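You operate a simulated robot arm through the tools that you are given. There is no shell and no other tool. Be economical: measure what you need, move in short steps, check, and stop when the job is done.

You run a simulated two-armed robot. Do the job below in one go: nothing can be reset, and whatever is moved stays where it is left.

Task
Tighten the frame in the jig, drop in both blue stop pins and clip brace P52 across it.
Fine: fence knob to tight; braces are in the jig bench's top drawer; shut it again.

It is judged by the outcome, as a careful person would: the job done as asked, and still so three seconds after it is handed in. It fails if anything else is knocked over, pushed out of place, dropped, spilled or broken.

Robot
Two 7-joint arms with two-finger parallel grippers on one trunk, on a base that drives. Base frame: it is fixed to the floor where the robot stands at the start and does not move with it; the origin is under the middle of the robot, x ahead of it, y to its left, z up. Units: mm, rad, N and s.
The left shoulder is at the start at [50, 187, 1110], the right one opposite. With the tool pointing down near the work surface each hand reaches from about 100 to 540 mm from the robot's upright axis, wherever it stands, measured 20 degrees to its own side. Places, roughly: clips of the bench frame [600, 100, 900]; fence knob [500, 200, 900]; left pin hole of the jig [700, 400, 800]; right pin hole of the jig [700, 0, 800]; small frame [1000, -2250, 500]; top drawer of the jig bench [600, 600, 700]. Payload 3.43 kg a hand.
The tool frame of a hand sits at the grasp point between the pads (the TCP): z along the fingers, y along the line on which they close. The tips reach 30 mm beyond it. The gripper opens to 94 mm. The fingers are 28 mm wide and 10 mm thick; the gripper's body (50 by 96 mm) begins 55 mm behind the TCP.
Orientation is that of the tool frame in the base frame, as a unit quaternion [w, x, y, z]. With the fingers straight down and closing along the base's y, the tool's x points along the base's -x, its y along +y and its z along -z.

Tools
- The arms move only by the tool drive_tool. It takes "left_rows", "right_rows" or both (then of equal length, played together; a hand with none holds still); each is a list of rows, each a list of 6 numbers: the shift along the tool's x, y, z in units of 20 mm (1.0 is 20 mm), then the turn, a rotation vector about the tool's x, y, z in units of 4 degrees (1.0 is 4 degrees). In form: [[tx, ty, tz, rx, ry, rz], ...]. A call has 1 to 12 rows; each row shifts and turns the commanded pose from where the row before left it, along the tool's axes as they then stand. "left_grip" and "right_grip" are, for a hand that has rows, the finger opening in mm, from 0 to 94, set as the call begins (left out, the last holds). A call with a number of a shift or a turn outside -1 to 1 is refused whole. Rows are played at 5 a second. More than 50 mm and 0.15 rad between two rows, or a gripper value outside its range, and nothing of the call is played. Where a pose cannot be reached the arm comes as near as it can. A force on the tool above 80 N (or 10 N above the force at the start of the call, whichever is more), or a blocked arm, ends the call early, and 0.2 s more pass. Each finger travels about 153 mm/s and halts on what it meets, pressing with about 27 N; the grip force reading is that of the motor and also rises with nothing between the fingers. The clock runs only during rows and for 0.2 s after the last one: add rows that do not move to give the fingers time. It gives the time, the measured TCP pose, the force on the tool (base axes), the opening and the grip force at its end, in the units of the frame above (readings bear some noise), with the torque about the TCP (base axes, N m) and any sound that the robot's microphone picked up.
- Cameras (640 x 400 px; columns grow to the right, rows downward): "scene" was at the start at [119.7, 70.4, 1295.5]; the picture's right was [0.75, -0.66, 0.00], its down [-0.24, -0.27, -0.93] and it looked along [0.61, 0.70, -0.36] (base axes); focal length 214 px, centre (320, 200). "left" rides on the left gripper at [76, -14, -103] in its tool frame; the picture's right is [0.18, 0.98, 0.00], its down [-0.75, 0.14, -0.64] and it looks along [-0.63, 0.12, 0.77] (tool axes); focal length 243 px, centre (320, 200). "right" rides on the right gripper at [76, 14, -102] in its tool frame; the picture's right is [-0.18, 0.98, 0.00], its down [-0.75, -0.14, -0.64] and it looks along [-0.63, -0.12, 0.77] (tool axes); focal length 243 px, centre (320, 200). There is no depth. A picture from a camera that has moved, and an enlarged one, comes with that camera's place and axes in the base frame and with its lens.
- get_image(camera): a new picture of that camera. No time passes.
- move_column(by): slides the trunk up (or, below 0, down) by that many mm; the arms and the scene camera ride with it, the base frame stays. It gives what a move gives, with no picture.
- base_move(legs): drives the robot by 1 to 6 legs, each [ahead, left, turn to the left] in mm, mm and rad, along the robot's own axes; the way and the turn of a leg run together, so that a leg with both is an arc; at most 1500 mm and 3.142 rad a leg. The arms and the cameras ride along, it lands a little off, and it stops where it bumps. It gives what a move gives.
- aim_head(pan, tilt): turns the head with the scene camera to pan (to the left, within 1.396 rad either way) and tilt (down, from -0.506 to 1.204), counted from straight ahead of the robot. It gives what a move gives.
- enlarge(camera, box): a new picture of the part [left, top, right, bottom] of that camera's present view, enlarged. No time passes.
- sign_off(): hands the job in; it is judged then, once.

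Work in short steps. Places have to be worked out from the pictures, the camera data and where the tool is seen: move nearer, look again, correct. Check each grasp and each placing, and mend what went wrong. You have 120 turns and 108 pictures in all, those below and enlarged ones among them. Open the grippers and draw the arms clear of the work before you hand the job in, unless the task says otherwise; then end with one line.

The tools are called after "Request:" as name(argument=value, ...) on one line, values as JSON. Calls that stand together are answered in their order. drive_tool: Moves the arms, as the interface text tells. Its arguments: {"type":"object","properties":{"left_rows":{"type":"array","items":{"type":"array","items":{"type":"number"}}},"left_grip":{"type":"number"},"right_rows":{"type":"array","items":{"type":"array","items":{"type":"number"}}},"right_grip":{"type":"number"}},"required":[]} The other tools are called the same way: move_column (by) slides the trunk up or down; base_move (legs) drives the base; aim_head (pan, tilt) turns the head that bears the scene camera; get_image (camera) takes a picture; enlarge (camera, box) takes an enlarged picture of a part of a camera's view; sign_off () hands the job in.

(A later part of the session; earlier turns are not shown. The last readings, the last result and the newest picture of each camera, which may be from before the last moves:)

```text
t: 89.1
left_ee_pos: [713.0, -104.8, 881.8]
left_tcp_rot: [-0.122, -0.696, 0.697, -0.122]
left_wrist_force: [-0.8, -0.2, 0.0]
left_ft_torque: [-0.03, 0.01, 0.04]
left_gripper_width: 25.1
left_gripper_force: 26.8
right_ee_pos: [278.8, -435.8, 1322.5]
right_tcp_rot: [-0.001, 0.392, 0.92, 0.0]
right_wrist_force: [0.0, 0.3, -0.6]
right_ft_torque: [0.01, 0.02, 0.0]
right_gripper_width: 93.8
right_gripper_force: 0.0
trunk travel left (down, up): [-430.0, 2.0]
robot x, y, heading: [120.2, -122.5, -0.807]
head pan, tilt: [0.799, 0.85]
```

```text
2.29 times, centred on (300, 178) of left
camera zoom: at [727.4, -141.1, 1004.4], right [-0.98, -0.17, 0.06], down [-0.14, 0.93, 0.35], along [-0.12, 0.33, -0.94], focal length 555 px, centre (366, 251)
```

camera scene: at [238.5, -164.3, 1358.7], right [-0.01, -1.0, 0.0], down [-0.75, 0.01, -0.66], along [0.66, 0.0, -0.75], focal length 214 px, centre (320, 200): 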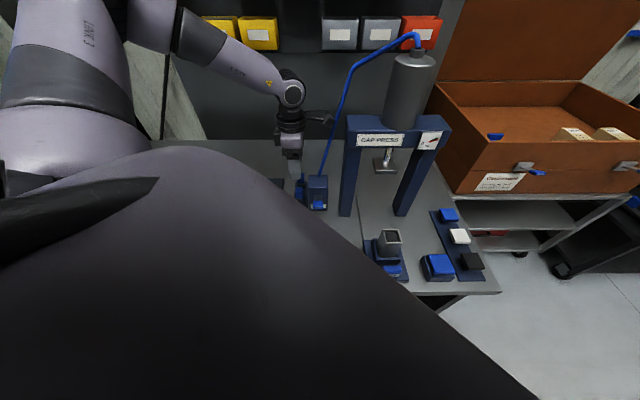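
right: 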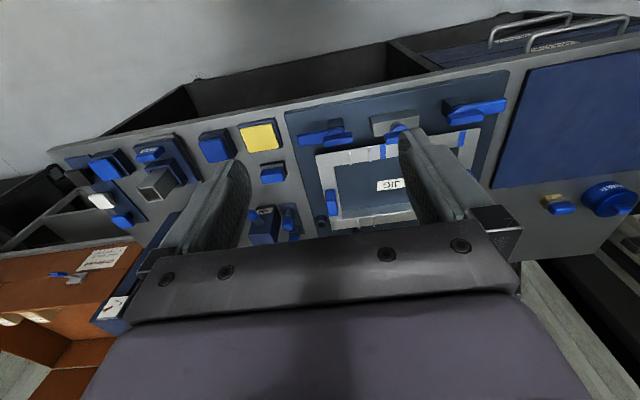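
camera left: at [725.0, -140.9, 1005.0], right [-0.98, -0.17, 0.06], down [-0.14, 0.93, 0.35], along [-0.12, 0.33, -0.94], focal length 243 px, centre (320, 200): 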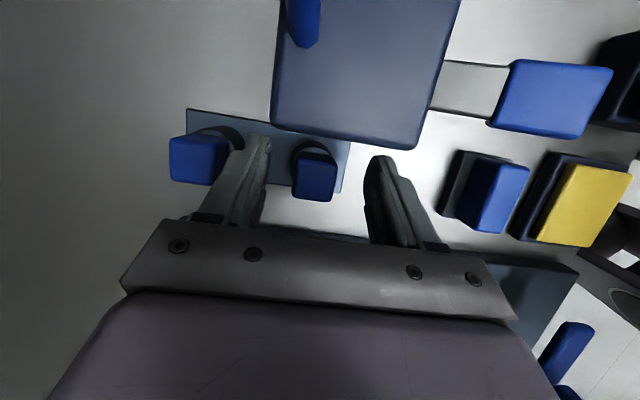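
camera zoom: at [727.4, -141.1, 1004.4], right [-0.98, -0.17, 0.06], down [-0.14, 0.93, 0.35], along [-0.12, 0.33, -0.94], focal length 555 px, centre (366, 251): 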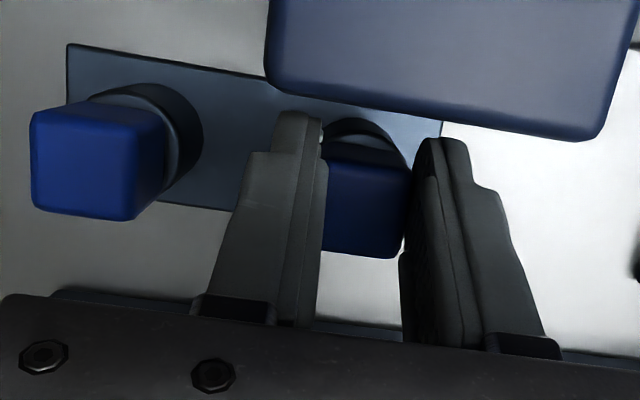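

25 mm: the head. I lift straight up 60 mm.

Request:
drive_tool(left_rows=[[0.17, 0, -0.47, 0, 0, 0], [0.342, 0, -0.94, 0, 0, 0], [0.342, 0, -0.94, 0, 0, 0], [0.342, 0, -0.94, 0, 0, 0]])

Request:
enlarge(camera="scene", box=[240, 120, 360, 210])

Request:
get_image(camera="left")

```text
t: 90.1
left_ee_pos: [713.3, -104.1, 951.1]
left_tcp_rot: [-0.123, -0.696, 0.697, -0.122]
left_wrist_force: [0.7, -1.0, -0.5]
left_ft_torque: [0.0, 0.01, 0.01]
left_gripper_width: 24.9
left_gripper_force: 26.5
right_ee_pos: [279.0, -435.9, 1321.7]
right_tcp_rot: [0.001, 0.392, 0.92, 0.0]
right_wrist_force: [0.2, -0.3, 0.4]
right_ft_torque: [-0.01, 0.02, 0.0]
right_gripper_width: 93.8
right_gripper_force: 0.0
trunk travel left (down, up): [-430.0, 2.0]
robot x, y, heading: [118.4, -124.4, -0.809]
head pan, tilt: [0.799, 0.85]
```

```text
4.44 times, centred on (300, 165) of scene
camera zoom: at [238.2, -164.1, 1358.8], right [-0.01, -1.0, 0.0], down [-0.75, 0.01, -0.66], along [0.66, 0.0, -0.75], focal length 953 px, centre (409, 356)
```

zoom: 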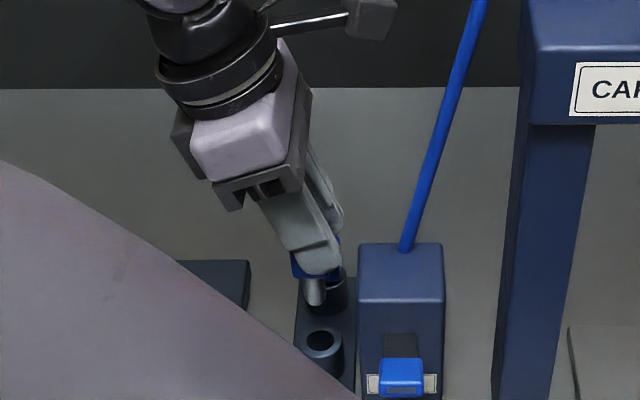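

```text
53 pictures are left
camera left: at [727.9, -140.7, 1074.8], right [-0.98, -0.17, 0.06], down [-0.14, 0.93, 0.35], along [-0.12, 0.33, -0.94], focal length 243 px, centre (320, 200)
```

left: 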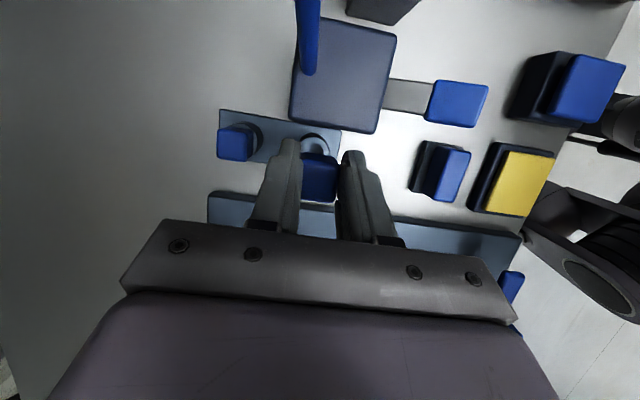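

The pin is out and upright. Next I find the right bushing: I move the hand past it toward +y, high, so that the wrist camera looks down at the bushing and the empty rack socket together.

Request:
drive_tool(left_rows=[[0.342, 0, -0.94, 0, 0, 0], [0.342, 0, -0.94, 0, 0, 0], [-0.94, -0.15, -0.342, 0, 0, 0], [-0.94, -0.15, -0.342, 0, 0, 0], [-0.94, -0.15, -0.342, 0, 0, 0], [-0.94, -0.15, -0.342, 0, 0, 0], [-0.94, -0.15, -0.342, 0, 0, 0], [-0.94, -0.15, -0.342, 0, 0, 0]])

Request:
get_image(camera="left")

```text
t: 91.9
left_ee_pos: [732.4, 15.1, 990.9]
left_tcp_rot: [-0.123, -0.696, 0.696, -0.123]
left_wrist_force: [-0.2, 0.8, -0.2]
left_ft_torque: [-0.02, 0.01, -0.02]
left_gripper_width: 25.0
left_gripper_force: 26.7
right_ee_pos: [278.4, -434.8, 1321.2]
right_tcp_rot: [0.0, 0.393, 0.92, -0.001]
right_wrist_force: [-0.4, 0.6, -0.7]
right_ft_torque: [-0.03, -0.03, 0.0]
right_gripper_width: 93.8
right_gripper_force: 0.0
trunk travel left (down, up): [-430.0, 2.0]
robot x, y, heading: [118.8, -123.6, -0.81]
head pan, tilt: [0.799, 0.85]
```

```text
52 pictures are left
camera left: at [746.4, -20.5, 1114.6], right [-0.98, -0.17, 0.06], down [-0.14, 0.93, 0.35], along [-0.12, 0.33, -0.94], focal length 243 px, centre (320, 200)
```

left: 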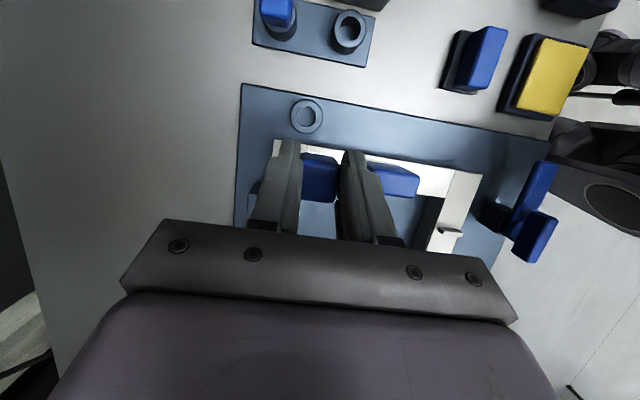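

Request:
enlarge(camera="left", box=[240, 0, 400, 140])

```text
2.86 times, centred on (320, 70) of left
camera zoom: at [746.4, -20.5, 1114.6], right [-0.98, -0.17, 0.06], down [-0.14, 0.93, 0.35], along [-0.12, 0.33, -0.94], focal length 693 px, centre (320, 571)
```

zoom: 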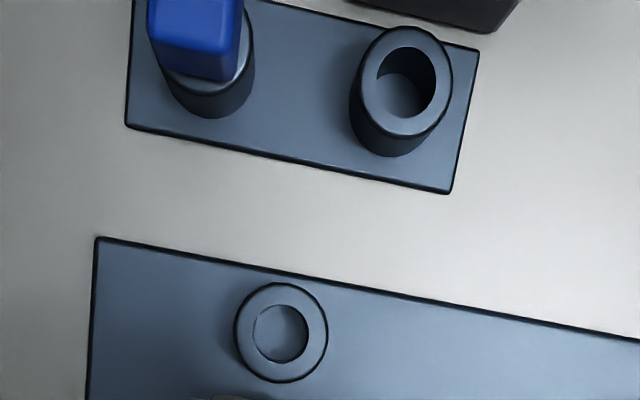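

The bushing lies almost straight below the camera at (742,−16). I move the pin above it (with a small y correction from the rack socket calibration) and lower to just above.

Request:
drive_tool(left_rows=[[0.76, -0.24, 0.277, 0, 0, 0], [0.76, -0.24, 0.277, 0, 0, 0], [-0.342, 0, 0.94, 0, 0, 0], [-0.342, 0, 0.94, 0, 0, 0], [-0.25, 0, 0.7, 0, 0, 0], [0, 0, 0, 0, 0, 0]])

Request:
get_image(camera="left")

```text
t: 93.3
left_ee_pos: [740.4, -16.9, 935.9]
left_tcp_rot: [-0.122, -0.696, 0.697, -0.123]
left_wrist_force: [0.7, -0.6, 0.0]
left_ft_torque: [-0.01, 0.03, 0.02]
left_gripper_width: 24.9
left_gripper_force: 26.9
right_ee_pos: [278.5, -435.7, 1322.8]
right_tcp_rot: [0.0, 0.393, 0.919, 0.0]
right_wrist_force: [-0.7, 0.4, -0.6]
right_ft_torque: [0.0, -0.04, 0.0]
right_gripper_width: 93.8
right_gripper_force: 0.0
trunk travel left (down, up): [-430.0, 2.0]
robot x, y, heading: [121.4, -121.7, -0.806]
head pan, tilt: [0.799, 0.85]
```

```text
50 pictures are left
camera left: at [754.7, -53.2, 1059.4], right [-0.98, -0.17, 0.06], down [-0.14, 0.93, 0.35], along [-0.12, 0.33, -0.94], focal length 243 px, centre (320, 200)
```

left: 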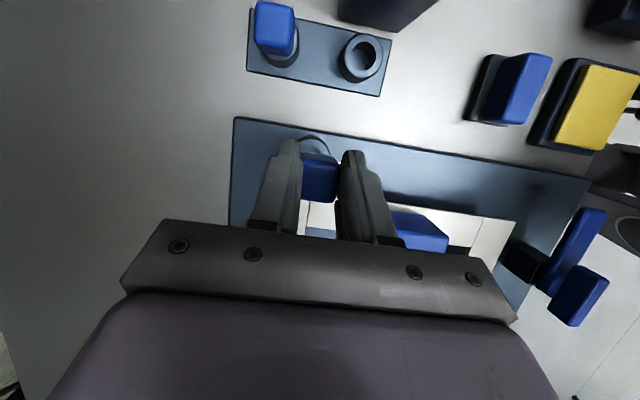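

Alignment looks right. I lower in small steps, watching the force.

Request:
drive_tool(left_rows=[[-0.171, 0, 0.47, 0, 0, 0], [-0.171, 0, 0.47, 0, 0, 0], [-0.171, 0, 0.47, 0, 0, 0], [-0.12, 0, 0.33, 0, 0, 0], [0, 0, 0, 0, 0, 0]])

```text
t: 94.5
left_ee_pos: [741.2, -17.6, 898.2]
left_tcp_rot: [-0.122, -0.696, 0.697, -0.123]
left_wrist_force: [-0.3, 0.3, 0.4]
left_ft_torque: [-0.01, 0.0, -0.02]
left_gripper_width: 25.3
left_gripper_force: 27.0
right_ee_pos: [277.8, -435.4, 1321.4]
right_tcp_rot: [-0.001, 0.392, 0.92, -0.001]
right_wrist_force: [0.8, -1.1, 0.1]
right_ft_torque: [-0.01, 0.04, -0.02]
right_gripper_width: 94.1
right_gripper_force: 0.1
trunk travel left (down, up): [-430.0, 2.0]
robot x, y, heading: [118.5, -123.7, -0.806]
head pan, tilt: [0.799, 0.85]
```

No contact yet; if heights are alike the shank is already in the hole. Continue down to contact.

Request:
drive_tool(left_rows=[[-0.085, 0, 0.235, 0, 0, 0], [-0.085, 0, 0.235, 0, 0, 0], [-0.085, 0, 0.235, 0, 0, 0], [0, 0, 0, 0, 0, 0]])

Request:
enlarge(camera="left", box=[220, 90, 420, 250])

```text
t: 95.5
left_ee_pos: [740.6, -18.0, 890.3]
left_tcp_rot: [-0.12, -0.695, 0.698, -0.126]
left_wrist_force: [-0.3, 2.9, 39.9]
left_ft_torque: [0.2, 0.07, 0.06]
left_gripper_width: 26.0
left_gripper_force: 26.9
right_ee_pos: [274.0, -435.3, 1323.5]
right_tcp_rot: [0.001, 0.392, 0.92, 0.0]
right_wrist_force: [0.0, 0.1, -0.8]
right_ft_torque: [0.01, 0.01, 0.03]
right_gripper_width: 94.0
right_gripper_force: 0.0
trunk travel left (down, up): [-430.0, 2.0]
robot x, y, heading: [117.4, -119.7, -0.802]
head pan, tilt: [0.799, 0.85]
```

```text
2.50 times, centred on (320, 170) of left
camera zoom: at [753.6, -54.5, 1014.8], right [-0.98, -0.17, 0.05], down [-0.14, 0.93, 0.34], along [-0.11, 0.33, -0.94], focal length 606 px, centre (320, 275)
```

zoom: 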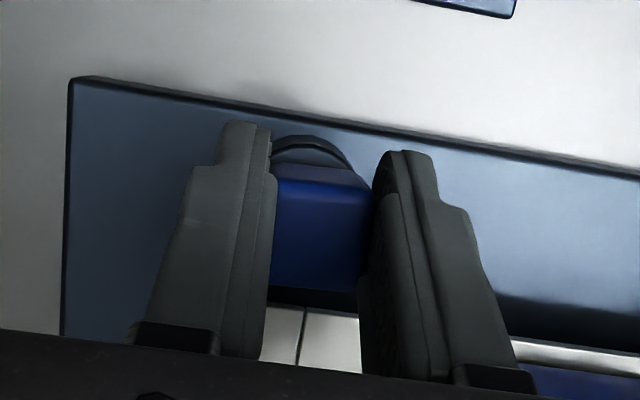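

Contact at TCP z≈890 with 40 N, and the head sits right on the ring just as it did in the rack: seated. I ease the pressure, open, rise and check.

Request:
drive_tool(left_rows=[[0.1, 0, -0.28, 0, 0, 0], [0, 0, 0, 0, 0, 0]])

Request:
drive_tool(left_rows=[[0, 0, 0, 0, 0, 0], [0, 0, 0, 0, 0, 0], [0.342, 0, -0.94, 0, 0, 0], [0.342, 0, -0.94, 0, 0, 0], [0.342, 0, -0.94, 0, 0, 0], [0, 0, 0, 0, 0, 0]], left_grip=60)

Request:
get_image(camera="left")

```text
t: 96.1
left_ee_pos: [739.9, -17.8, 890.8]
left_tcp_rot: [-0.123, -0.695, 0.697, -0.123]
left_wrist_force: [5.7, -4.7, 11.2]
left_ft_torque: [-0.33, -0.37, 0.01]
left_gripper_width: 25.6
left_gripper_force: 27.5
right_ee_pos: [278.1, -436.2, 1321.7]
right_tcp_rot: [0.0, 0.392, 0.92, 0.0]
right_wrist_force: [0.3, -0.1, -0.1]
right_ft_torque: [-0.01, 0.02, -0.01]
right_gripper_width: 93.9
right_gripper_force: 0.0
trunk travel left (down, up): [-430.0, 2.0]
robot x, y, heading: [120.0, -122.6, -0.806]
head pan, tilt: [0.799, 0.85]
```

```text
t: 97.5
left_ee_pos: [740.4, -16.6, 948.8]
left_tcp_rot: [-0.123, -0.696, 0.697, -0.122]
left_wrist_force: [-0.1, 0.3, 0.8]
left_ft_torque: [0.04, -0.02, 0.01]
left_gripper_width: 60.0
left_gripper_force: 0.1
right_ee_pos: [278.1, -435.1, 1321.1]
right_tcp_rot: [-0.001, 0.392, 0.92, -0.001]
right_wrist_force: [-0.3, 0.7, 0.8]
right_ft_torque: [0.0, -0.01, 0.01]
right_gripper_width: 94.1
right_gripper_force: 0.1
trunk travel left (down, up): [-430.0, 2.0]
robot x, y, heading: [117.9, -121.0, -0.808]
head pan, tilt: [0.799, 0.85]
```

```text
48 pictures are left
camera left: at [754.6, -54.2, 1073.3], right [-0.98, -0.17, 0.06], down [-0.14, 0.93, 0.35], along [-0.12, 0.33, -0.94], focal length 243 px, centre (320, 200)
```

left: 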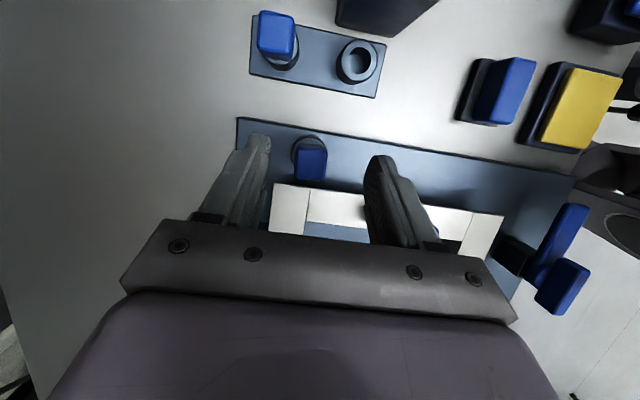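

Request:
enlarge(camera="left", box=[230, 0, 390, 190])

```text
2.11 times, centred on (310, 95) of left
camera zoom: at [754.6, -54.2, 1073.3], right [-0.98, -0.17, 0.06], down [-0.14, 0.93, 0.35], along [-0.12, 0.33, -0.94], focal length 511 px, centre (341, 421)
```

zoom: 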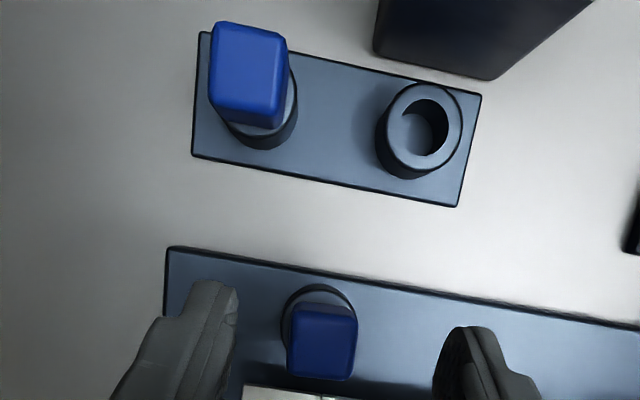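

The right pin stands in its bushing. Next the rear rack pin at ≈(781,−103): I move above it.

Request:
drive_tool(left_rows=[[0.83, -0.41, 0.3, 0, 0, 0], [0.83, -0.41, 0.3, 0, 0, 0], [0.83, -0.41, 0.3, 0, 0, 0], [0.83, -0.41, 0.3, 0, 0, 0], [0.83, -0.41, 0.3, 0, 0, 0], [0, 0, 0, 0, 0, 0]], left_grip=54)

Request:
get_image(camera="left")

```text
t: 98.9
left_ee_pos: [780.6, -104.4, 949.1]
left_tcp_rot: [-0.123, -0.696, 0.697, -0.122]
left_wrist_force: [-0.8, 0.2, 0.7]
left_ft_torque: [-0.01, -0.01, -0.01]
left_gripper_width: 54.1
left_gripper_force: 0.1
right_ee_pos: [278.7, -435.4, 1322.9]
right_tcp_rot: [0.0, 0.392, 0.92, -0.001]
right_wrist_force: [-0.3, 0.3, -0.7]
right_ft_torque: [0.0, -0.03, -0.03]
right_gripper_width: 93.9
right_gripper_force: 0.1
trunk travel left (down, up): [-430.0, 2.0]
robot x, y, heading: [117.8, -123.5, -0.806]
head pan, tilt: [0.799, 0.85]
```

```text
46 pictures are left
camera left: at [795.4, -141.7, 1073.8], right [-0.98, -0.17, 0.06], down [-0.14, 0.93, 0.35], along [-0.12, 0.33, -0.94], focal length 243 px, centre (320, 200)
```

left: 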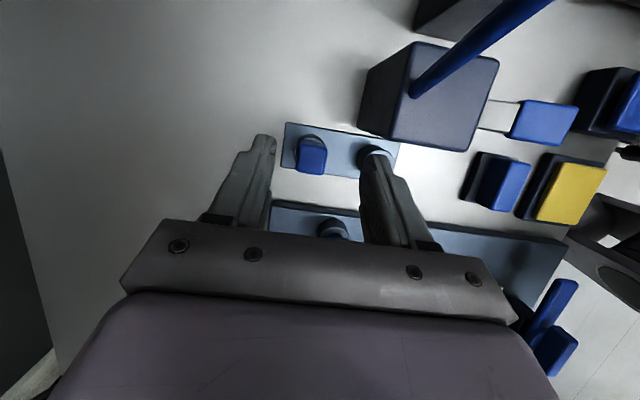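

Aligned within 2–3 mm. Lower to TCP z≈881 and close on the head.

Request:
drive_tool(left_rows=[[-0.342, -0.12, 0.94, 0, 0, 0], [-0.342, 0, 0.94, 0, 0, 0], [-0.342, 0, 0.94, 0, 0, 0], [-0.14, 0, 0.38, 0, 0, 0], [0, 0, 0, 0, 0, 0]])

Request:
drive_tool(left_rows=[[0, 0, 0, 0, 0, 0], [0, 0, 0, 0, 0, 0], [0, 0, 0, 0, 0, 0]], left_grip=0)

Request:
drive_tool(left_rows=[[0.17, 0, -0.47, 0, 0, 0], [0.342, 0, -0.94, 0, 0, 0], [0.342, 0, -0.94, 0, 0, 0], [0.342, 0, -0.94, 0, 0, 0], [0.342, 0, -0.94, 0, 0, 0]])

Request:
get_image(camera="left")

```text
t: 100.1
left_ee_pos: [785.6, -105.7, 881.4]
left_tcp_rot: [-0.122, -0.696, 0.697, -0.122]
left_wrist_force: [0.2, 0.1, -0.3]
left_ft_torque: [0.0, -0.02, -0.02]
left_gripper_width: 54.1
left_gripper_force: 0.0
right_ee_pos: [279.0, -434.4, 1322.5]
right_tcp_rot: [-0.001, 0.393, 0.92, -0.001]
right_wrist_force: [-0.6, -0.9, 0.4]
right_ft_torque: [0.04, 0.0, 0.01]
right_gripper_width: 93.9
right_gripper_force: 0.1
trunk travel left (down, up): [-430.0, 2.0]
robot x, y, heading: [119.9, -122.1, -0.81]
head pan, tilt: [0.799, 0.85]
```

```text
t: 100.9
left_ee_pos: [783.9, -105.0, 883.1]
left_tcp_rot: [-0.124, -0.695, 0.698, -0.122]
left_wrist_force: [-0.6, 0.5, 0.4]
left_ft_torque: [0.0, -0.01, 0.0]
left_gripper_width: 24.9
left_gripper_force: 26.9
right_ee_pos: [279.3, -433.6, 1321.9]
right_tcp_rot: [0.0, 0.392, 0.92, -0.002]
right_wrist_force: [-0.6, -1.2, -0.4]
right_ft_torque: [0.03, -0.02, -0.02]
right_gripper_width: 93.8
right_gripper_force: 0.2
trunk travel left (down, up): [-430.0, 2.0]
robot x, y, heading: [118.1, -121.8, -0.8]
head pan, tilt: [0.799, 0.85]
```

```text
t: 102.1
left_ee_pos: [784.2, -105.6, 972.4]
left_tcp_rot: [-0.122, -0.696, 0.697, -0.122]
left_wrist_force: [0.5, 0.4, -0.5]
left_ft_torque: [-0.01, 0.02, -0.06]
left_gripper_width: 24.9
left_gripper_force: 26.9
right_ee_pos: [278.3, -435.2, 1322.3]
right_tcp_rot: [0.0, 0.392, 0.92, 0.0]
right_wrist_force: [-0.9, 0.2, -0.8]
right_ft_torque: [0.0, -0.05, -0.03]
right_gripper_width: 94.0
right_gripper_force: 0.1
trunk travel left (down, up): [-430.0, 2.0]
robot x, y, heading: [120.3, -122.2, -0.81]
head pan, tilt: [0.799, 0.85]
```

```text
45 pictures are left
camera left: at [798.0, -142.3, 1096.9], right [-0.98, -0.17, 0.06], down [-0.14, 0.93, 0.35], along [-0.12, 0.33, -0.94], focal length 243 px, centre (320, 200)
```

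left: 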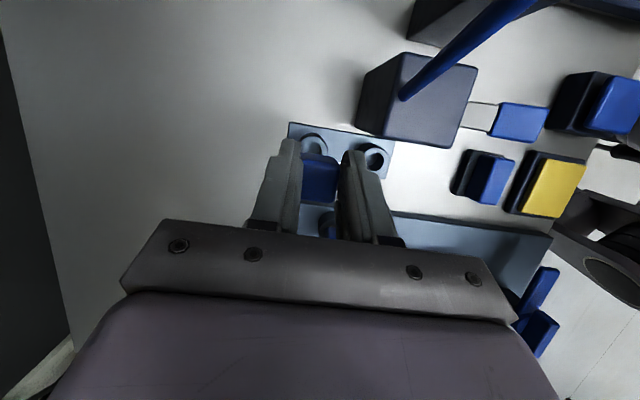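

Second pin in hand. The left hole should be near (742,378). I draw the hand in, then drive the base about 392 mm toward +y.

Request:
drive_tool(left_rows=[[0.342, 0.5, -0.94, 0, 0, 0], [0.342, 1, -0.94, 0, 0, 0], [0, 1, 0, 0, 0, 0], [0, 1, 0, 0, 0, 0], [0, 1, 0, 0, 0, 0], [0, 1, 0, 0, 0, 0]])

Request:
base_move(legs=[[-283, 271, 0]])

Request:
get_image(camera="left")

Request:
get_image(camera="scene")

```text
t: 103.5
left_ee_pos: [673.6, -106.2, 1011.7]
left_tcp_rot: [-0.123, -0.696, 0.697, -0.121]
left_wrist_force: [-0.3, 0.0, -1.6]
left_ft_torque: [0.01, 0.03, 0.01]
left_gripper_width: 24.8
left_gripper_force: 27.1
right_ee_pos: [278.5, -435.6, 1322.0]
right_tcp_rot: [0.0, 0.392, 0.92, 0.0]
right_wrist_force: [0.0, 0.3, 0.2]
right_ft_torque: [0.0, -0.02, -0.02]
right_gripper_width: 94.0
right_gripper_force: 0.1
trunk travel left (down, up): [-430.0, 2.0]
robot x, y, heading: [120.2, -122.6, -0.804]
head pan, tilt: [0.799, 0.85]
```

```text
t: 106.0
left_ee_pos: [671.5, 289.6, 1011.4]
left_tcp_rot: [0.122, 0.697, -0.696, 0.123]
left_wrist_force: [0.2, -0.2, -0.3]
left_ft_torque: [0.01, 0.03, -0.01]
left_gripper_width: 24.9
left_gripper_force: 27.1
right_ee_pos: [276.6, -41.0, 1322.0]
right_tcp_rot: [-0.001, 0.392, 0.92, 0.0]
right_wrist_force: [0.3, 0.4, -0.3]
right_ft_torque: [-0.04, -0.01, 0.01]
right_gripper_width: 94.0
right_gripper_force: 0.1
trunk travel left (down, up): [-430.0, 2.0]
robot x, y, heading: [118.8, 269.7, -0.806]
head pan, tilt: [0.799, 0.85]
```

```text
44 pictures are left
camera left: at [686.6, 253.2, 1135.2], right [-0.98, -0.17, 0.06], down [-0.14, 0.93, 0.35], along [-0.12, 0.33, -0.94], focal length 243 px, centre (320, 200)
```

left: 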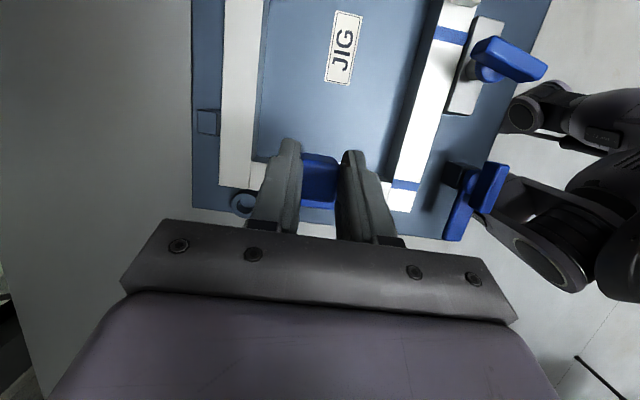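

```text
43 pictures are left
camera scene: at [236.0, 230.4, 1358.8], right [-0.01, -1.0, 0.0], down [-0.75, 0.0, -0.66], along [0.66, 0.0, -0.75], focal length 214 px, centre (320, 200)
```

scene: 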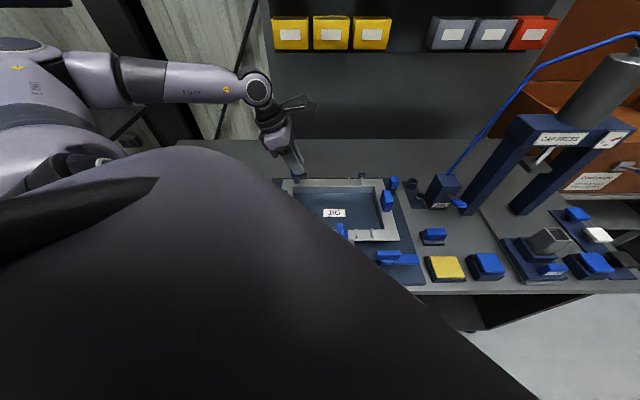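

Left bushing seen at ≈(743,372). I move the hand past it for the straight-down view as before.

Request:
drive_tool(left_rows=[[-0.9, -0.57, -0.33, 0, 0, 0], [-0.9, -0.57, -0.33, 0, 0, 0], [-0.9, -0.57, -0.33, 0, 0, 0], [-0.9, -0.57, -0.33, 0, 0, 0], [-0.9, -0.57, -0.33, 0, 0, 0], [-0.9, -0.57, -0.33, 0, 0, 0], [0, 0, 0, 0, 0, 0]])

Request:
enlarge(camera="left", box=[240, 40, 400, 180])

```text
t: 107.6
left_ee_pos: [740.9, 404.6, 1013.0]
left_tcp_rot: [0.122, 0.697, -0.696, 0.123]
left_wrist_force: [-0.1, 0.2, -0.2]
left_ft_torque: [0.0, 0.02, 0.01]
left_gripper_width: 24.9
left_gripper_force: 26.7
right_ee_pos: [276.4, -41.5, 1321.5]
right_tcp_rot: [0.0, 0.391, 0.92, 0.0]
right_wrist_force: [-0.7, 0.3, 0.3]
right_ft_torque: [-0.02, -0.04, 0.01]
right_gripper_width: 94.0
right_gripper_force: 0.1
trunk travel left (down, up): [-430.0, 2.0]
robot x, y, heading: [119.5, 268.8, -0.804]
head pan, tilt: [0.799, 0.85]
```

```text
2.86 times, centred on (320, 110) of left
camera zoom: at [756.0, 368.6, 1136.2], right [-0.98, -0.17, 0.06], down [-0.14, 0.93, 0.35], along [-0.12, 0.33, -0.94], focal length 693 px, centre (320, 457)
```

zoom: 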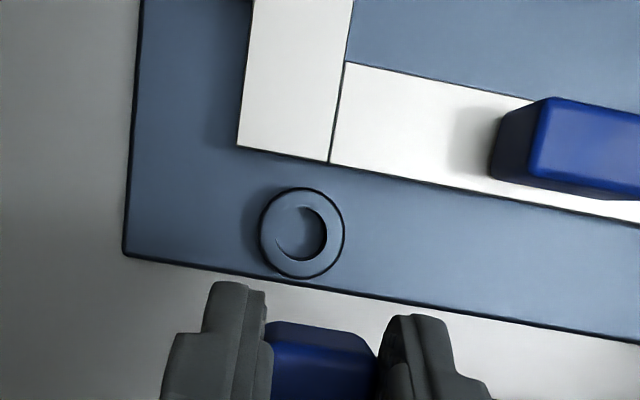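

Bushing ≈(742.5,377.5). I place the pin above it (same offsets as at the right one) and lower.

Request:
drive_tool(left_rows=[[0.68, -0.01, 0.25, 0, 0, 0], [0.68, -0.01, 0.25, 0, 0, 0], [-0.342, 0, 0.94, 0, 0, 0], [-0.342, 0, 0.94, 0, 0, 0], [-0.342, 0, 0.94, 0, 0, 0], [-0.25, 0, 0.7, 0, 0, 0], [0, 0, 0, 0, 0, 0]])

Request:
enlarge(camera="left", box=[220, 90, 420, 250])

```text
t: 109.2
left_ee_pos: [741.1, 375.1, 936.0]
left_tcp_rot: [-0.122, -0.696, 0.697, -0.122]
left_wrist_force: [0.4, -0.4, -0.3]
left_ft_torque: [-0.02, 0.02, 0.0]
left_gripper_width: 25.3
left_gripper_force: 27.1
right_ee_pos: [276.5, -40.4, 1322.7]
right_tcp_rot: [0.0, 0.392, 0.92, 0.001]
right_wrist_force: [0.2, 0.4, 1.0]
right_ft_torque: [0.03, 0.0, -0.01]
right_gripper_width: 94.2
right_gripper_force: 0.1
trunk travel left (down, up): [-430.0, 2.0]
robot x, y, heading: [116.5, 271.9, -0.808]
head pan, tilt: [0.799, 0.85]
```

```text
2.50 times, centred on (320, 170) of left
camera zoom: at [754.9, 338.6, 1059.7], right [-0.98, -0.17, 0.06], down [-0.14, 0.93, 0.35], along [-0.12, 0.33, -0.94], focal length 606 px, centre (320, 275)
```

zoom: 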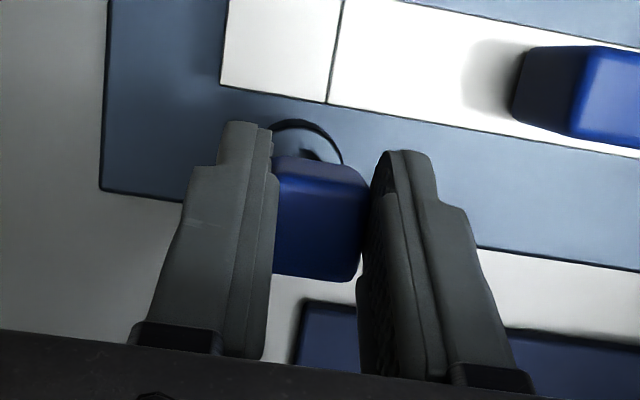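

At full depth the tilted fingertips would come very close to the frame's edge, so I lower only to z≈899 (shank well into the hole at the other side at that height) and check the force.

Request:
drive_tool(left_rows=[[-0.171, 0, 0.47, 0, 0, 0], [-0.171, 0, 0.47, 0, 0, 0], [-0.171, 0, 0.47, 0, 0, 0], [-0.12, 0, 0.33, 0, 0, 0], [0, 0, 0, 0, 0, 0]])

Request:
enlarge(camera="left", box=[220, 90, 420, 250])

```text
t: 110.4
left_ee_pos: [742.1, 375.3, 900.1]
left_tcp_rot: [-0.122, -0.696, 0.697, -0.122]
left_wrist_force: [0.1, -0.3, -0.8]
left_ft_torque: [0.0, 0.0, 0.0]
left_gripper_width: 25.1
left_gripper_force: 27.3
right_ee_pos: [276.2, -41.7, 1321.9]
right_tcp_rot: [0.0, 0.391, 0.92, 0.0]
right_wrist_force: [0.3, -0.2, -0.4]
right_ft_torque: [-0.01, 0.01, -0.01]
right_gripper_width: 94.2
right_gripper_force: 0.1
trunk travel left (down, up): [-430.0, 2.0]
robot x, y, heading: [115.6, 273.8, -0.805]
head pan, tilt: [0.799, 0.85]
```

```text
2.50 times, centred on (320, 170) of left
camera zoom: at [755.5, 338.8, 1023.6], right [-0.98, -0.17, 0.06], down [-0.14, 0.93, 0.35], along [-0.12, 0.33, -0.94], focal length 606 px, centre (320, 275)
```

zoom: 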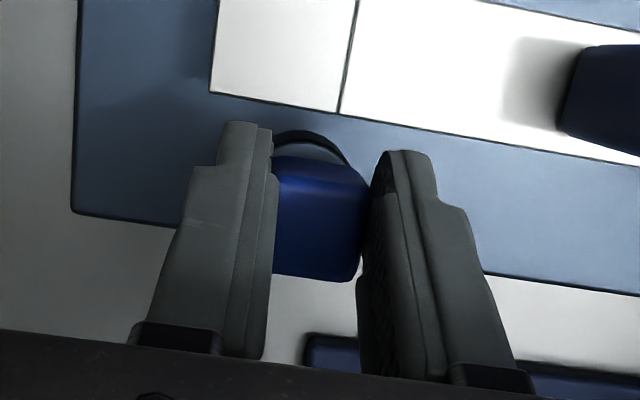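

No force and the fingertips clear the frame. I lower 5 mm more, release and rise.

Request:
drive_tool(left_rows=[[-0.085, 0, 0.235, 0, 0, 0], [0, 0, 0, 0, 0, 0]])

Request:
drive_tool(left_rows=[[0, 0, 0, 0, 0, 0], [0, 0, 0, 0, 0, 0], [0.342, 0, -0.94, 0, 0, 0], [0.342, 0, -0.94, 0, 0, 0], [0.342, 0, -0.94, 0, 0, 0], [0.342, 0, -0.94, 0, 0, 0], [0, 0, 0, 0, 0, 0]], left_grip=50)

Request:
get_image(camera="left")

```text
t: 111.0
left_ee_pos: [741.2, 375.1, 898.9]
left_tcp_rot: [-0.121, -0.696, 0.697, -0.125]
left_wrist_force: [-1.9, 3.1, 17.6]
left_ft_torque: [0.27, 0.1, 0.0]
left_gripper_width: 24.9
left_gripper_force: 27.5
right_ee_pos: [274.4, -41.1, 1322.1]
right_tcp_rot: [0.001, 0.392, 0.92, -0.001]
right_wrist_force: [0.3, 0.3, -0.1]
right_ft_torque: [-0.01, 0.02, -0.02]
right_gripper_width: 93.9
right_gripper_force: 0.0
trunk travel left (down, up): [-430.0, 2.0]
robot x, y, heading: [114.5, 271.2, -0.804]
head pan, tilt: [0.799, 0.85]
```

```text
t: 112.6
left_ee_pos: [740.8, 374.8, 975.5]
left_tcp_rot: [0.124, 0.696, -0.696, 0.122]
left_wrist_force: [-0.4, 0.0, -0.6]
left_ft_torque: [0.02, 0.03, 0.0]
left_gripper_width: 49.9
left_gripper_force: 0.1
right_ee_pos: [276.6, -41.5, 1322.0]
right_tcp_rot: [-0.001, 0.391, 0.92, 0.0]
right_wrist_force: [0.4, -0.4, -0.2]
right_ft_torque: [-0.02, 0.01, -0.05]
right_gripper_width: 94.2
right_gripper_force: 0.1
trunk travel left (down, up): [-430.0, 2.0]
robot x, y, heading: [115.6, 270.9, -0.804]
head pan, tilt: [0.799, 0.85]
```

```text
39 pictures are left
camera left: at [755.7, 338.5, 1098.7], right [-0.98, -0.17, 0.06], down [-0.14, 0.93, 0.35], along [-0.12, 0.33, -0.94], focal length 243 px, centre (320, 200)
```

left: 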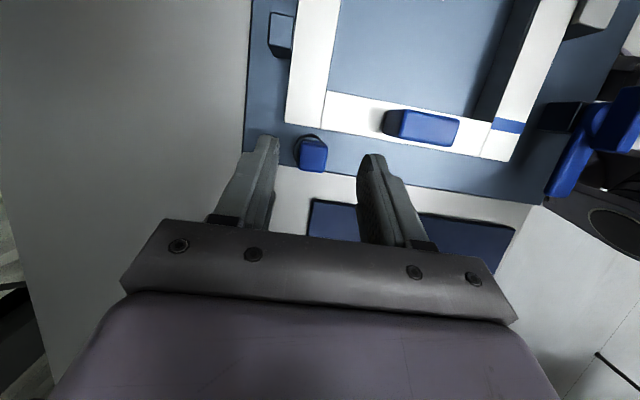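

Request:
enlarge(camera="left", box=[250, 100, 390, 200])

```text
4.00 times, centred on (320, 150) of left
camera zoom: at [755.7, 338.5, 1098.7], right [-0.98, -0.17, 0.06], down [-0.14, 0.93, 0.35], along [-0.12, 0.33, -0.94], focal length 970 px, centre (320, 400)
```

zoom: 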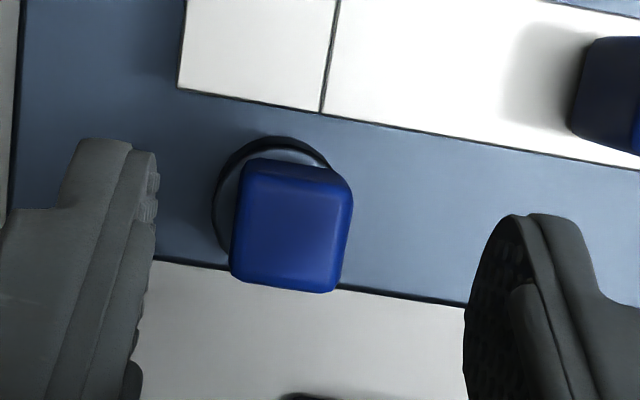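

The pin stands centred and upright, but contact came 8 mm earlier than on the right. I press its head down gently with closed fingers to make sure it is fully seated.

Request:
drive_tool(left_rows=[[-0.19, 0, -0.07, 0, 0, 0], [0, 0, 0, 0, 0, 0], [-0.342, 0, 0.94, 0, 0, 0], [-0.342, 0, 0.94, 0, 0, 0], [-0.342, 0, 0.94, 0, 0, 0], [-0.12, 0, 0.33, 0, 0, 0], [0, 0, 0, 0, 0, 0]], left_grip=0)

```text
t: 114.2
left_ee_pos: [740.7, 377.5, 914.9]
left_tcp_rot: [-0.119, -0.695, 0.697, -0.128]
left_wrist_force: [-1.7, 3.3, 41.4]
left_ft_torque: [0.25, 0.11, 0.01]
left_gripper_width: 0.0
left_gripper_force: 27.2
right_ee_pos: [272.7, -41.0, 1324.1]
right_tcp_rot: [0.002, 0.391, 0.92, 0.001]
right_wrist_force: [0.5, 0.6, 0.5]
right_ft_torque: [-0.01, -0.01, 0.04]
right_gripper_width: 93.9
right_gripper_force: 0.0
trunk travel left (down, up): [-430.0, 2.0]
robot x, y, heading: [118.2, 270.8, -0.801]
head pan, tilt: [0.799, 0.85]
```

The head resists 41 N without sinking: seated. Now the drawer. I lift, untilt and draw the hand in, then back the base off and turn it to face the bench near the drawer.

Request:
drive_tool(left_rows=[[0.342, 0, -0.94, 0, 0, 0], [0.342, 0, -0.94, 0, 0, 0], [0.342, 0, -0.94, 0, 0, 0], [0.342, 0, -0.94, 0, 0, 0], [0, 1, 0, 0, -1, 0], [0, 1, 0, 0, -1, 0], [0, 1, 0, 0, -1, 0], [0, 1, 0, 0, -1, 0], [0, 1, 0, 0, -1, 0], [0, 1, 0, 0, 0, 0], [0, 1, 0, 0, 0, 0], [0, 1, 0, 0, 0, 0]])

Request:
base_move(legs=[[-243, -110, 0], [0, 0, 0.805]])

Request:
aim_head(pan=0.3, tilt=0.75)

Request:
get_image(camera="scene")

```text
t: 116.8
left_ee_pos: [580.6, 378.4, 986.9]
left_tcp_rot: [-0.001, 0.707, -0.707, -0.001]
left_wrist_force: [-1.0, 0.4, -0.4]
left_ft_torque: [0.05, 0.02, 0.0]
left_gripper_width: 0.1
left_gripper_force: 26.7
right_ee_pos: [276.7, -39.9, 1322.7]
right_tcp_rot: [0.0, 0.391, 0.92, 0.0]
right_wrist_force: [0.9, -0.2, 0.5]
right_ft_torque: [-0.04, 0.02, -0.01]
right_gripper_width: 93.9
right_gripper_force: 0.1
trunk travel left (down, up): [-430.0, 2.0]
robot x, y, heading: [113.4, 272.4, -0.805]
head pan, tilt: [0.799, 0.85]
```

```text
t: 120.8
left_ee_pos: [106.5, 783.7, 986.9]
left_tcp_rot: [0.0, 0.93, -0.367, -0.001]
left_wrist_force: [-0.2, 0.1, -0.1]
left_ft_torque: [0.01, -0.02, 0.01]
left_gripper_width: 0.1
left_gripper_force: 27.1
right_ee_pos: [203.6, 273.8, 1321.6]
right_tcp_rot: [0.0, -0.007, 1.0, 0.001]
right_wrist_force: [0.2, 0.9, -0.7]
right_ft_torque: [0.02, -0.03, 0.01]
right_gripper_width: 94.0
right_gripper_force: 0.1
trunk travel left (down, up): [-430.0, 2.0]
robot x, y, heading: [-133.2, 374.2, 0.013]
head pan, tilt: [0.799, 0.85]
```

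```text
t: 121.8
left_ee_pos: [105.3, 783.5, 986.4]
left_tcp_rot: [-0.001, 0.93, -0.367, -0.001]
left_wrist_force: [-0.3, -0.4, 0.3]
left_ft_torque: [-0.01, 0.01, -0.01]
left_gripper_width: 0.2
left_gripper_force: 26.8
right_ee_pos: [205.9, 273.6, 1321.8]
right_tcp_rot: [0.0, -0.006, 1.0, 0.0]
right_wrist_force: [-0.3, -0.3, 0.0]
right_ft_torque: [-0.01, -0.03, 0.01]
right_gripper_width: 93.9
right_gripper_force: 0.0
trunk travel left (down, up): [-430.0, 2.0]
robot x, y, heading: [-130.7, 375.0, 0.013]
head pan, tilt: [0.3, 0.75]
```

```text
37 pictures are left
camera scene: at [4.3, 398.0, 1366.7], right [0.31, -0.95, 0.0], down [-0.65, -0.21, -0.73], along [0.7, 0.23, -0.68], focal length 214 px, centre (320, 200)
```

scene: 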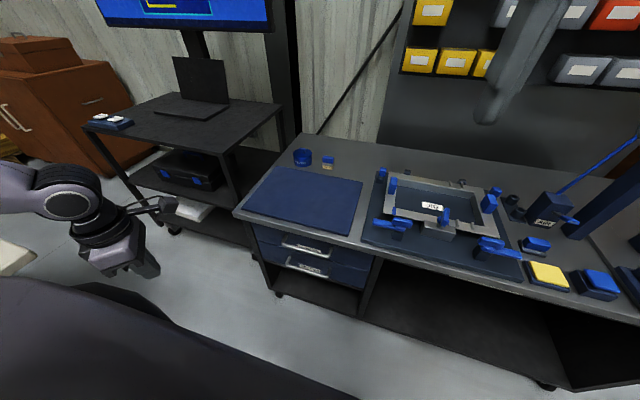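

Request:
enlarge(camera="scene", box=[240, 210, 380, 300])

Request:
enlarge(camera="scene", box=[360, 160, 520, 260])

```text
4.44 times, centred on (310, 255) of scene
camera zoom: at [4.3, 398.0, 1366.7], right [0.31, -0.95, 0.0], down [-0.65, -0.21, -0.73], along [0.7, 0.23, -0.68], focal length 953 px, centre (364, -44)
```

zoom: 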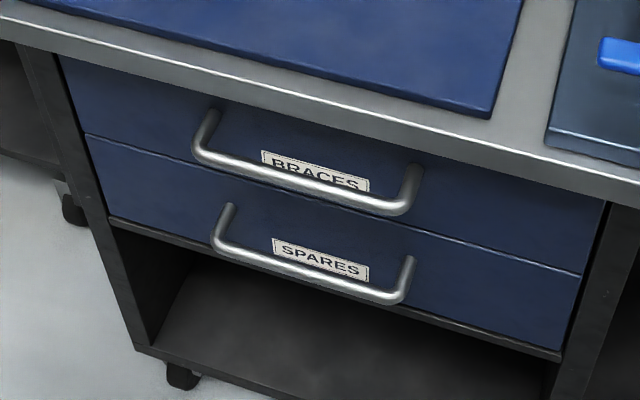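

```text
4.00 times, centred on (440, 210) of scene
camera zoom: at [4.3, 398.0, 1366.7], right [0.31, -0.95, 0.0], down [-0.65, -0.21, -0.73], along [0.7, 0.23, -0.68], focal length 858 px, centre (-160, 160)
```

zoom: 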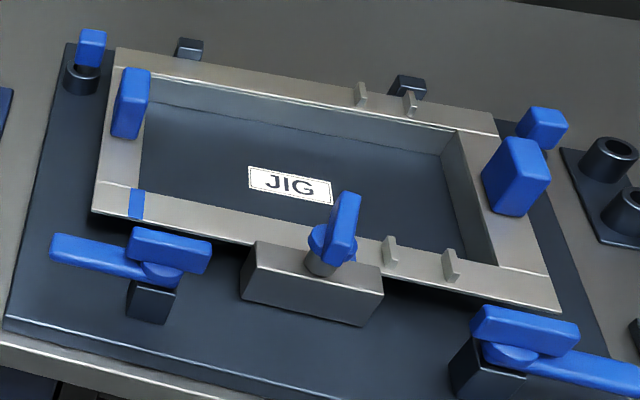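

Handle of the BRACES drawer ≈ (401,580,730). I lower the trunk, and set the left tool to close in the x–z plane, to be pitched 45° forward for gripping the bar.

Request:
move_column(by=-130)

Request:
drive_tool(left_rows=[[0, 0, 0, 0, 0, 1], [0, 0, 0, 0, 0, 1], [0, 0, 0, 0, 0, 1], [0, 0, 0, 0, 0, 1], [0, 0, 0, 0, 0, 1], [0, 0, 0, 0, 0, 1], [0, 0, 0, 0, 0, 1], [0, 0, 0, 0, 0, 1], [0, 0, 0, 0, 0, 1], [0, 0, 0, 0, 0, 1], [0, 0, 0, 0, 0, 1], [0, 0, 0, 0, 0, 0.7]], left_grip=50)

Request:
drive_tool(left_rows=[[1, 0, 0, 1, 0, 0], [1, 0, 0, 1, 0, 0], [1, 0, 0, 1, 0, 0], [1, 0, 0, 1, 0, 0], [1, 0, 0, 1, 0, 0], [1, 0, 0, 1, 0, 0], [1, 0, 0, 1, 0, 0], [1, 0, 0, 1, 0, 0], [1, 0, 0, 1, 0, 0], [1, 0, 0, 1, 0, 0], [0.2, 0, 0, 1.0, 0, 0], [0, 0, 0, 0.25, 0, 0]])

```text
t: 123.3
left_ee_pos: [105.1, 783.5, 857.4]
left_tcp_rot: [0.0, 0.93, -0.368, 0.0]
left_wrist_force: [0.4, -0.7, 0.2]
left_ft_torque: [0.0, 0.05, 0.0]
left_gripper_width: 0.0
left_gripper_force: 26.9
right_ee_pos: [204.5, 274.2, 1191.3]
right_tcp_rot: [0.0, -0.009, 1.0, 0.0]
right_wrist_force: [0.1, 0.3, -0.3]
right_ft_torque: [0.01, 0.01, 0.0]
right_gripper_width: 94.0
right_gripper_force: 0.1
trunk travel left (down, up): [-300.0, 132.0]
robot x, y, heading: [-134.8, 372.1, 0.016]
head pan, tilt: [0.3, 0.75]
```

```text
t: 125.9
left_ee_pos: [107.1, 783.6, 857.2]
left_tcp_rot: [0.0, -0.707, 0.707, 0.0]
left_wrist_force: [-0.5, -0.2, -0.1]
left_ft_torque: [0.0, -0.03, 0.01]
left_gripper_width: 49.9
left_gripper_force: 0.1
right_ee_pos: [205.1, 274.0, 1192.5]
right_tcp_rot: [0.0, -0.008, 1.0, 0.001]
right_wrist_force: [0.0, 0.2, 0.7]
right_ft_torque: [0.01, -0.03, -0.01]
right_gripper_width: 94.1
right_gripper_force: 0.0
trunk travel left (down, up): [-300.0, 132.0]
robot x, y, heading: [-134.3, 372.3, 0.018]
head pan, tilt: [0.3, 0.75]
```

```text
t: 128.5
left_ee_pos: [216.4, 635.2, 813.5]
left_tcp_rot: [-0.241, 0.665, -0.664, 0.242]
left_wrist_force: [0.2, -0.7, -0.5]
left_ft_torque: [-0.01, 0.01, 0.01]
left_gripper_width: 49.9
left_gripper_force: 0.1
left hand out of reach, approached as far as the arm can: row 2, 3, 4, 5, 6, 7, 8, 9, 10, 11
right_ee_pos: [206.2, 273.6, 1192.4]
right_tcp_rot: [0.0, -0.008, 1.0, 0.0]
right_wrist_force: [-0.8, -0.2, 0.1]
right_ft_torque: [0.01, -0.01, 0.0]
right_gripper_width: 94.0
right_gripper_force: 0.0
trunk travel left (down, up): [-300.0, 132.0]
robot x, y, heading: [-130.4, 374.8, 0.018]
head pan, tilt: [0.3, 0.75]
```

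Pitch is ~40°, fine. I bring the hand to a pre-grasp point in front of and above the bar and look.

Request:
drive_tool(left_rows=[[0.46, -0.74, 0.93, 0, 0, 0], [0.46, -0.74, 0.93, 0, 0, 0], [0.46, -0.74, 0.93, 0, 0, 0], [0.46, -0.74, 0.93, 0, 0, 0], [0.46, -0.74, 0.93, 0, 0, 0], [0.46, -0.74, 0.93, 0, 0, 0], [0, 0, 0, 0, 0, 0]])

Request:
get_image(camera="left")

Request:
enlarge(camera="scene", box=[200, 160, 400, 320])

```text
t: 130.1
left_ee_pos: [357.2, 579.2, 789.1]
left_tcp_rot: [-0.247, 0.663, -0.663, 0.247]
left_wrist_force: [-0.2, 0.6, 0.9]
left_ft_torque: [0.01, -0.03, 0.05]
left_gripper_width: 49.9
left_gripper_force: 0.0
right_ee_pos: [204.8, 274.6, 1191.4]
right_tcp_rot: [0.0, -0.007, 1.0, 0.001]
right_wrist_force: [0.3, 1.1, 1.1]
right_ft_torque: [-0.01, -0.02, -0.03]
right_gripper_width: 93.9
right_gripper_force: 0.0
trunk travel left (down, up): [-300.0, 132.0]
robot x, y, heading: [-130.9, 370.2, 0.016]
head pan, tilt: [0.3, 0.75]
```

```text
34 pictures are left
camera left: at [301.2, 504.1, 876.7], right [-0.74, -0.18, -0.64], down [-0.53, 0.75, 0.39], along [0.41, 0.63, -0.66], focal length 243 px, centre (320, 200)
```

left: 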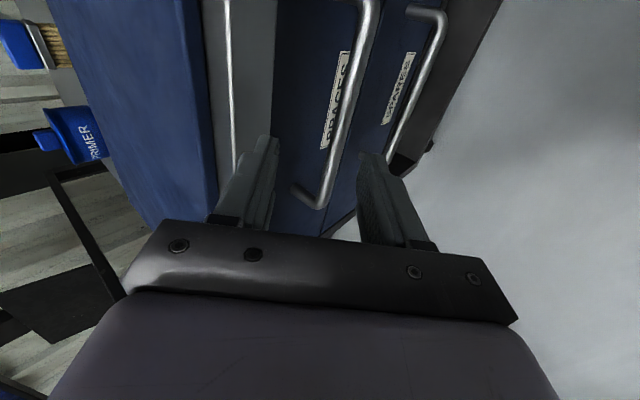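

```text
2.50 times, centred on (300, 240) of scene
camera zoom: at [4.3, 398.0, 1236.8], right [0.31, -0.95, 0.0], down [-0.65, -0.21, -0.73], along [0.7, 0.23, -0.68], focal length 536 px, centre (370, 100)
```

zoom: 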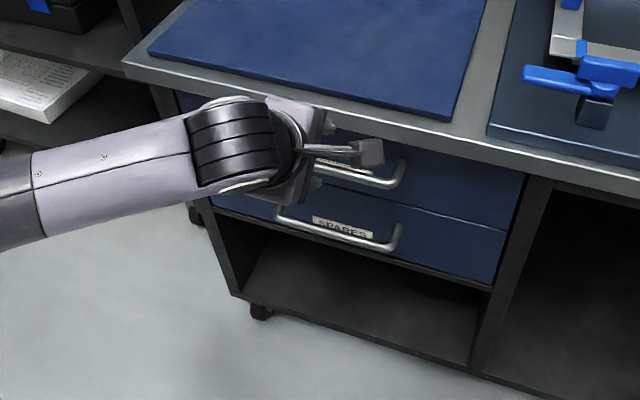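

Bar estimated at (402, z≈711). I narrow the opening to 36 and advance toward it, stopping short to check.

Request:
drive_tool(left_rows=[[0, 0.4, 0, 0, 0, 0], [0, 0.4, 0, 0, 0, 0], [0, 0, 1, 0, 0, 0], [0, 0, 1, 0, 0, 0], [0, 0, 0.4, 0, 0, 0], [0, 0, 0, 0, 0, 0]], left_grip=36)

Request:
get_image(camera="left")

```text
t: 131.5
left_ee_pos: [378.3, 580.5, 742.9]
left_tcp_rot: [-0.248, 0.663, -0.662, 0.247]
left_wrist_force: [0.5, 0.4, 0.0]
left_ft_torque: [-0.02, -0.02, -0.03]
left_gripper_width: 35.9
left_gripper_force: 0.1
right_ee_pos: [203.7, 273.9, 1192.9]
right_tcp_rot: [0.0, -0.008, 1.0, 0.0]
right_wrist_force: [0.2, -0.4, -0.7]
right_ft_torque: [-0.03, 0.03, 0.02]
right_gripper_width: 94.0
right_gripper_force: 0.1
trunk travel left (down, up): [-300.0, 132.0]
robot x, y, heading: [-131.1, 371.0, 0.016]
head pan, tilt: [0.3, 0.75]
```

```text
32 pictures are left
camera left: at [321.1, 504.3, 830.6], right [-0.74, -0.18, -0.64], down [-0.53, 0.75, 0.39], along [0.41, 0.63, -0.66], focal length 243 px, centre (320, 200)
```

left: 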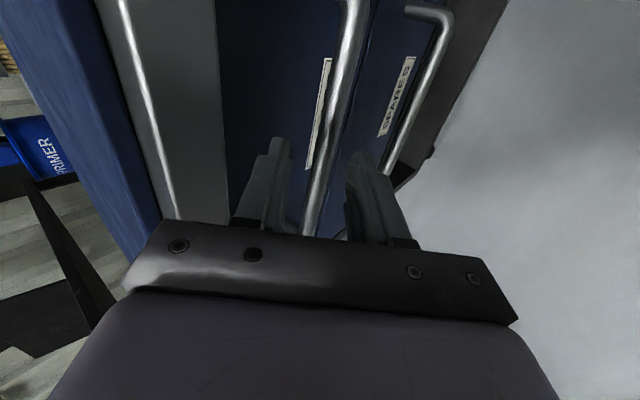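

The bar runs right between the fingers. I advance 20 mm further along the fingers and close.

Request:
drive_tool(left_rows=[[0, 0, 0.5, 0, 0, 0], [0, 0, 0.5, 0, 0, 0], [0, 0, 0, 0, 0, 0]])

Request:
drive_tool(left_rows=[[0, 0, 0, 0, 0, 0], [0, 0, 0, 0, 0, 0], [0, 0, 0, 0, 0, 0]], left_grip=0)

```text
t: 132.3
left_ee_pos: [391.4, 580.7, 726.3]
left_tcp_rot: [-0.247, 0.663, -0.662, 0.246]
left_wrist_force: [0.0, 0.1, 0.6]
left_ft_torque: [-0.01, 0.05, 0.0]
left_gripper_width: 36.3
left_gripper_force: 0.0
right_ee_pos: [205.8, 273.7, 1192.2]
right_tcp_rot: [0.0, -0.008, 1.0, -0.001]
right_wrist_force: [0.3, 0.0, 0.3]
right_ft_torque: [0.01, 0.04, -0.02]
right_gripper_width: 94.0
right_gripper_force: 0.1
trunk travel left (down, up): [-300.0, 132.0]
robot x, y, heading: [-133.9, 367.2, 0.016]
head pan, tilt: [0.3, 0.75]
```

```text
t: 133.1
left_ee_pos: [388.1, 580.6, 725.1]
left_tcp_rot: [-0.245, 0.664, -0.663, 0.245]
left_wrist_force: [-9.9, -0.6, -6.8]
left_ft_torque: [0.04, 0.34, 0.72]
left_gripper_width: 13.6
left_gripper_force: 44.4
right_ee_pos: [203.6, 275.5, 1191.5]
right_tcp_rot: [0.0, -0.008, 1.0, -0.001]
right_wrist_force: [-0.4, 0.9, -0.4]
right_ft_torque: [-0.01, -0.02, -0.02]
right_gripper_width: 94.0
right_gripper_force: 0.2
trunk travel left (down, up): [-300.0, 132.0]
robot x, y, heading: [-130.6, 369.2, 0.012]
head pan, tilt: [0.3, 0.75]
```

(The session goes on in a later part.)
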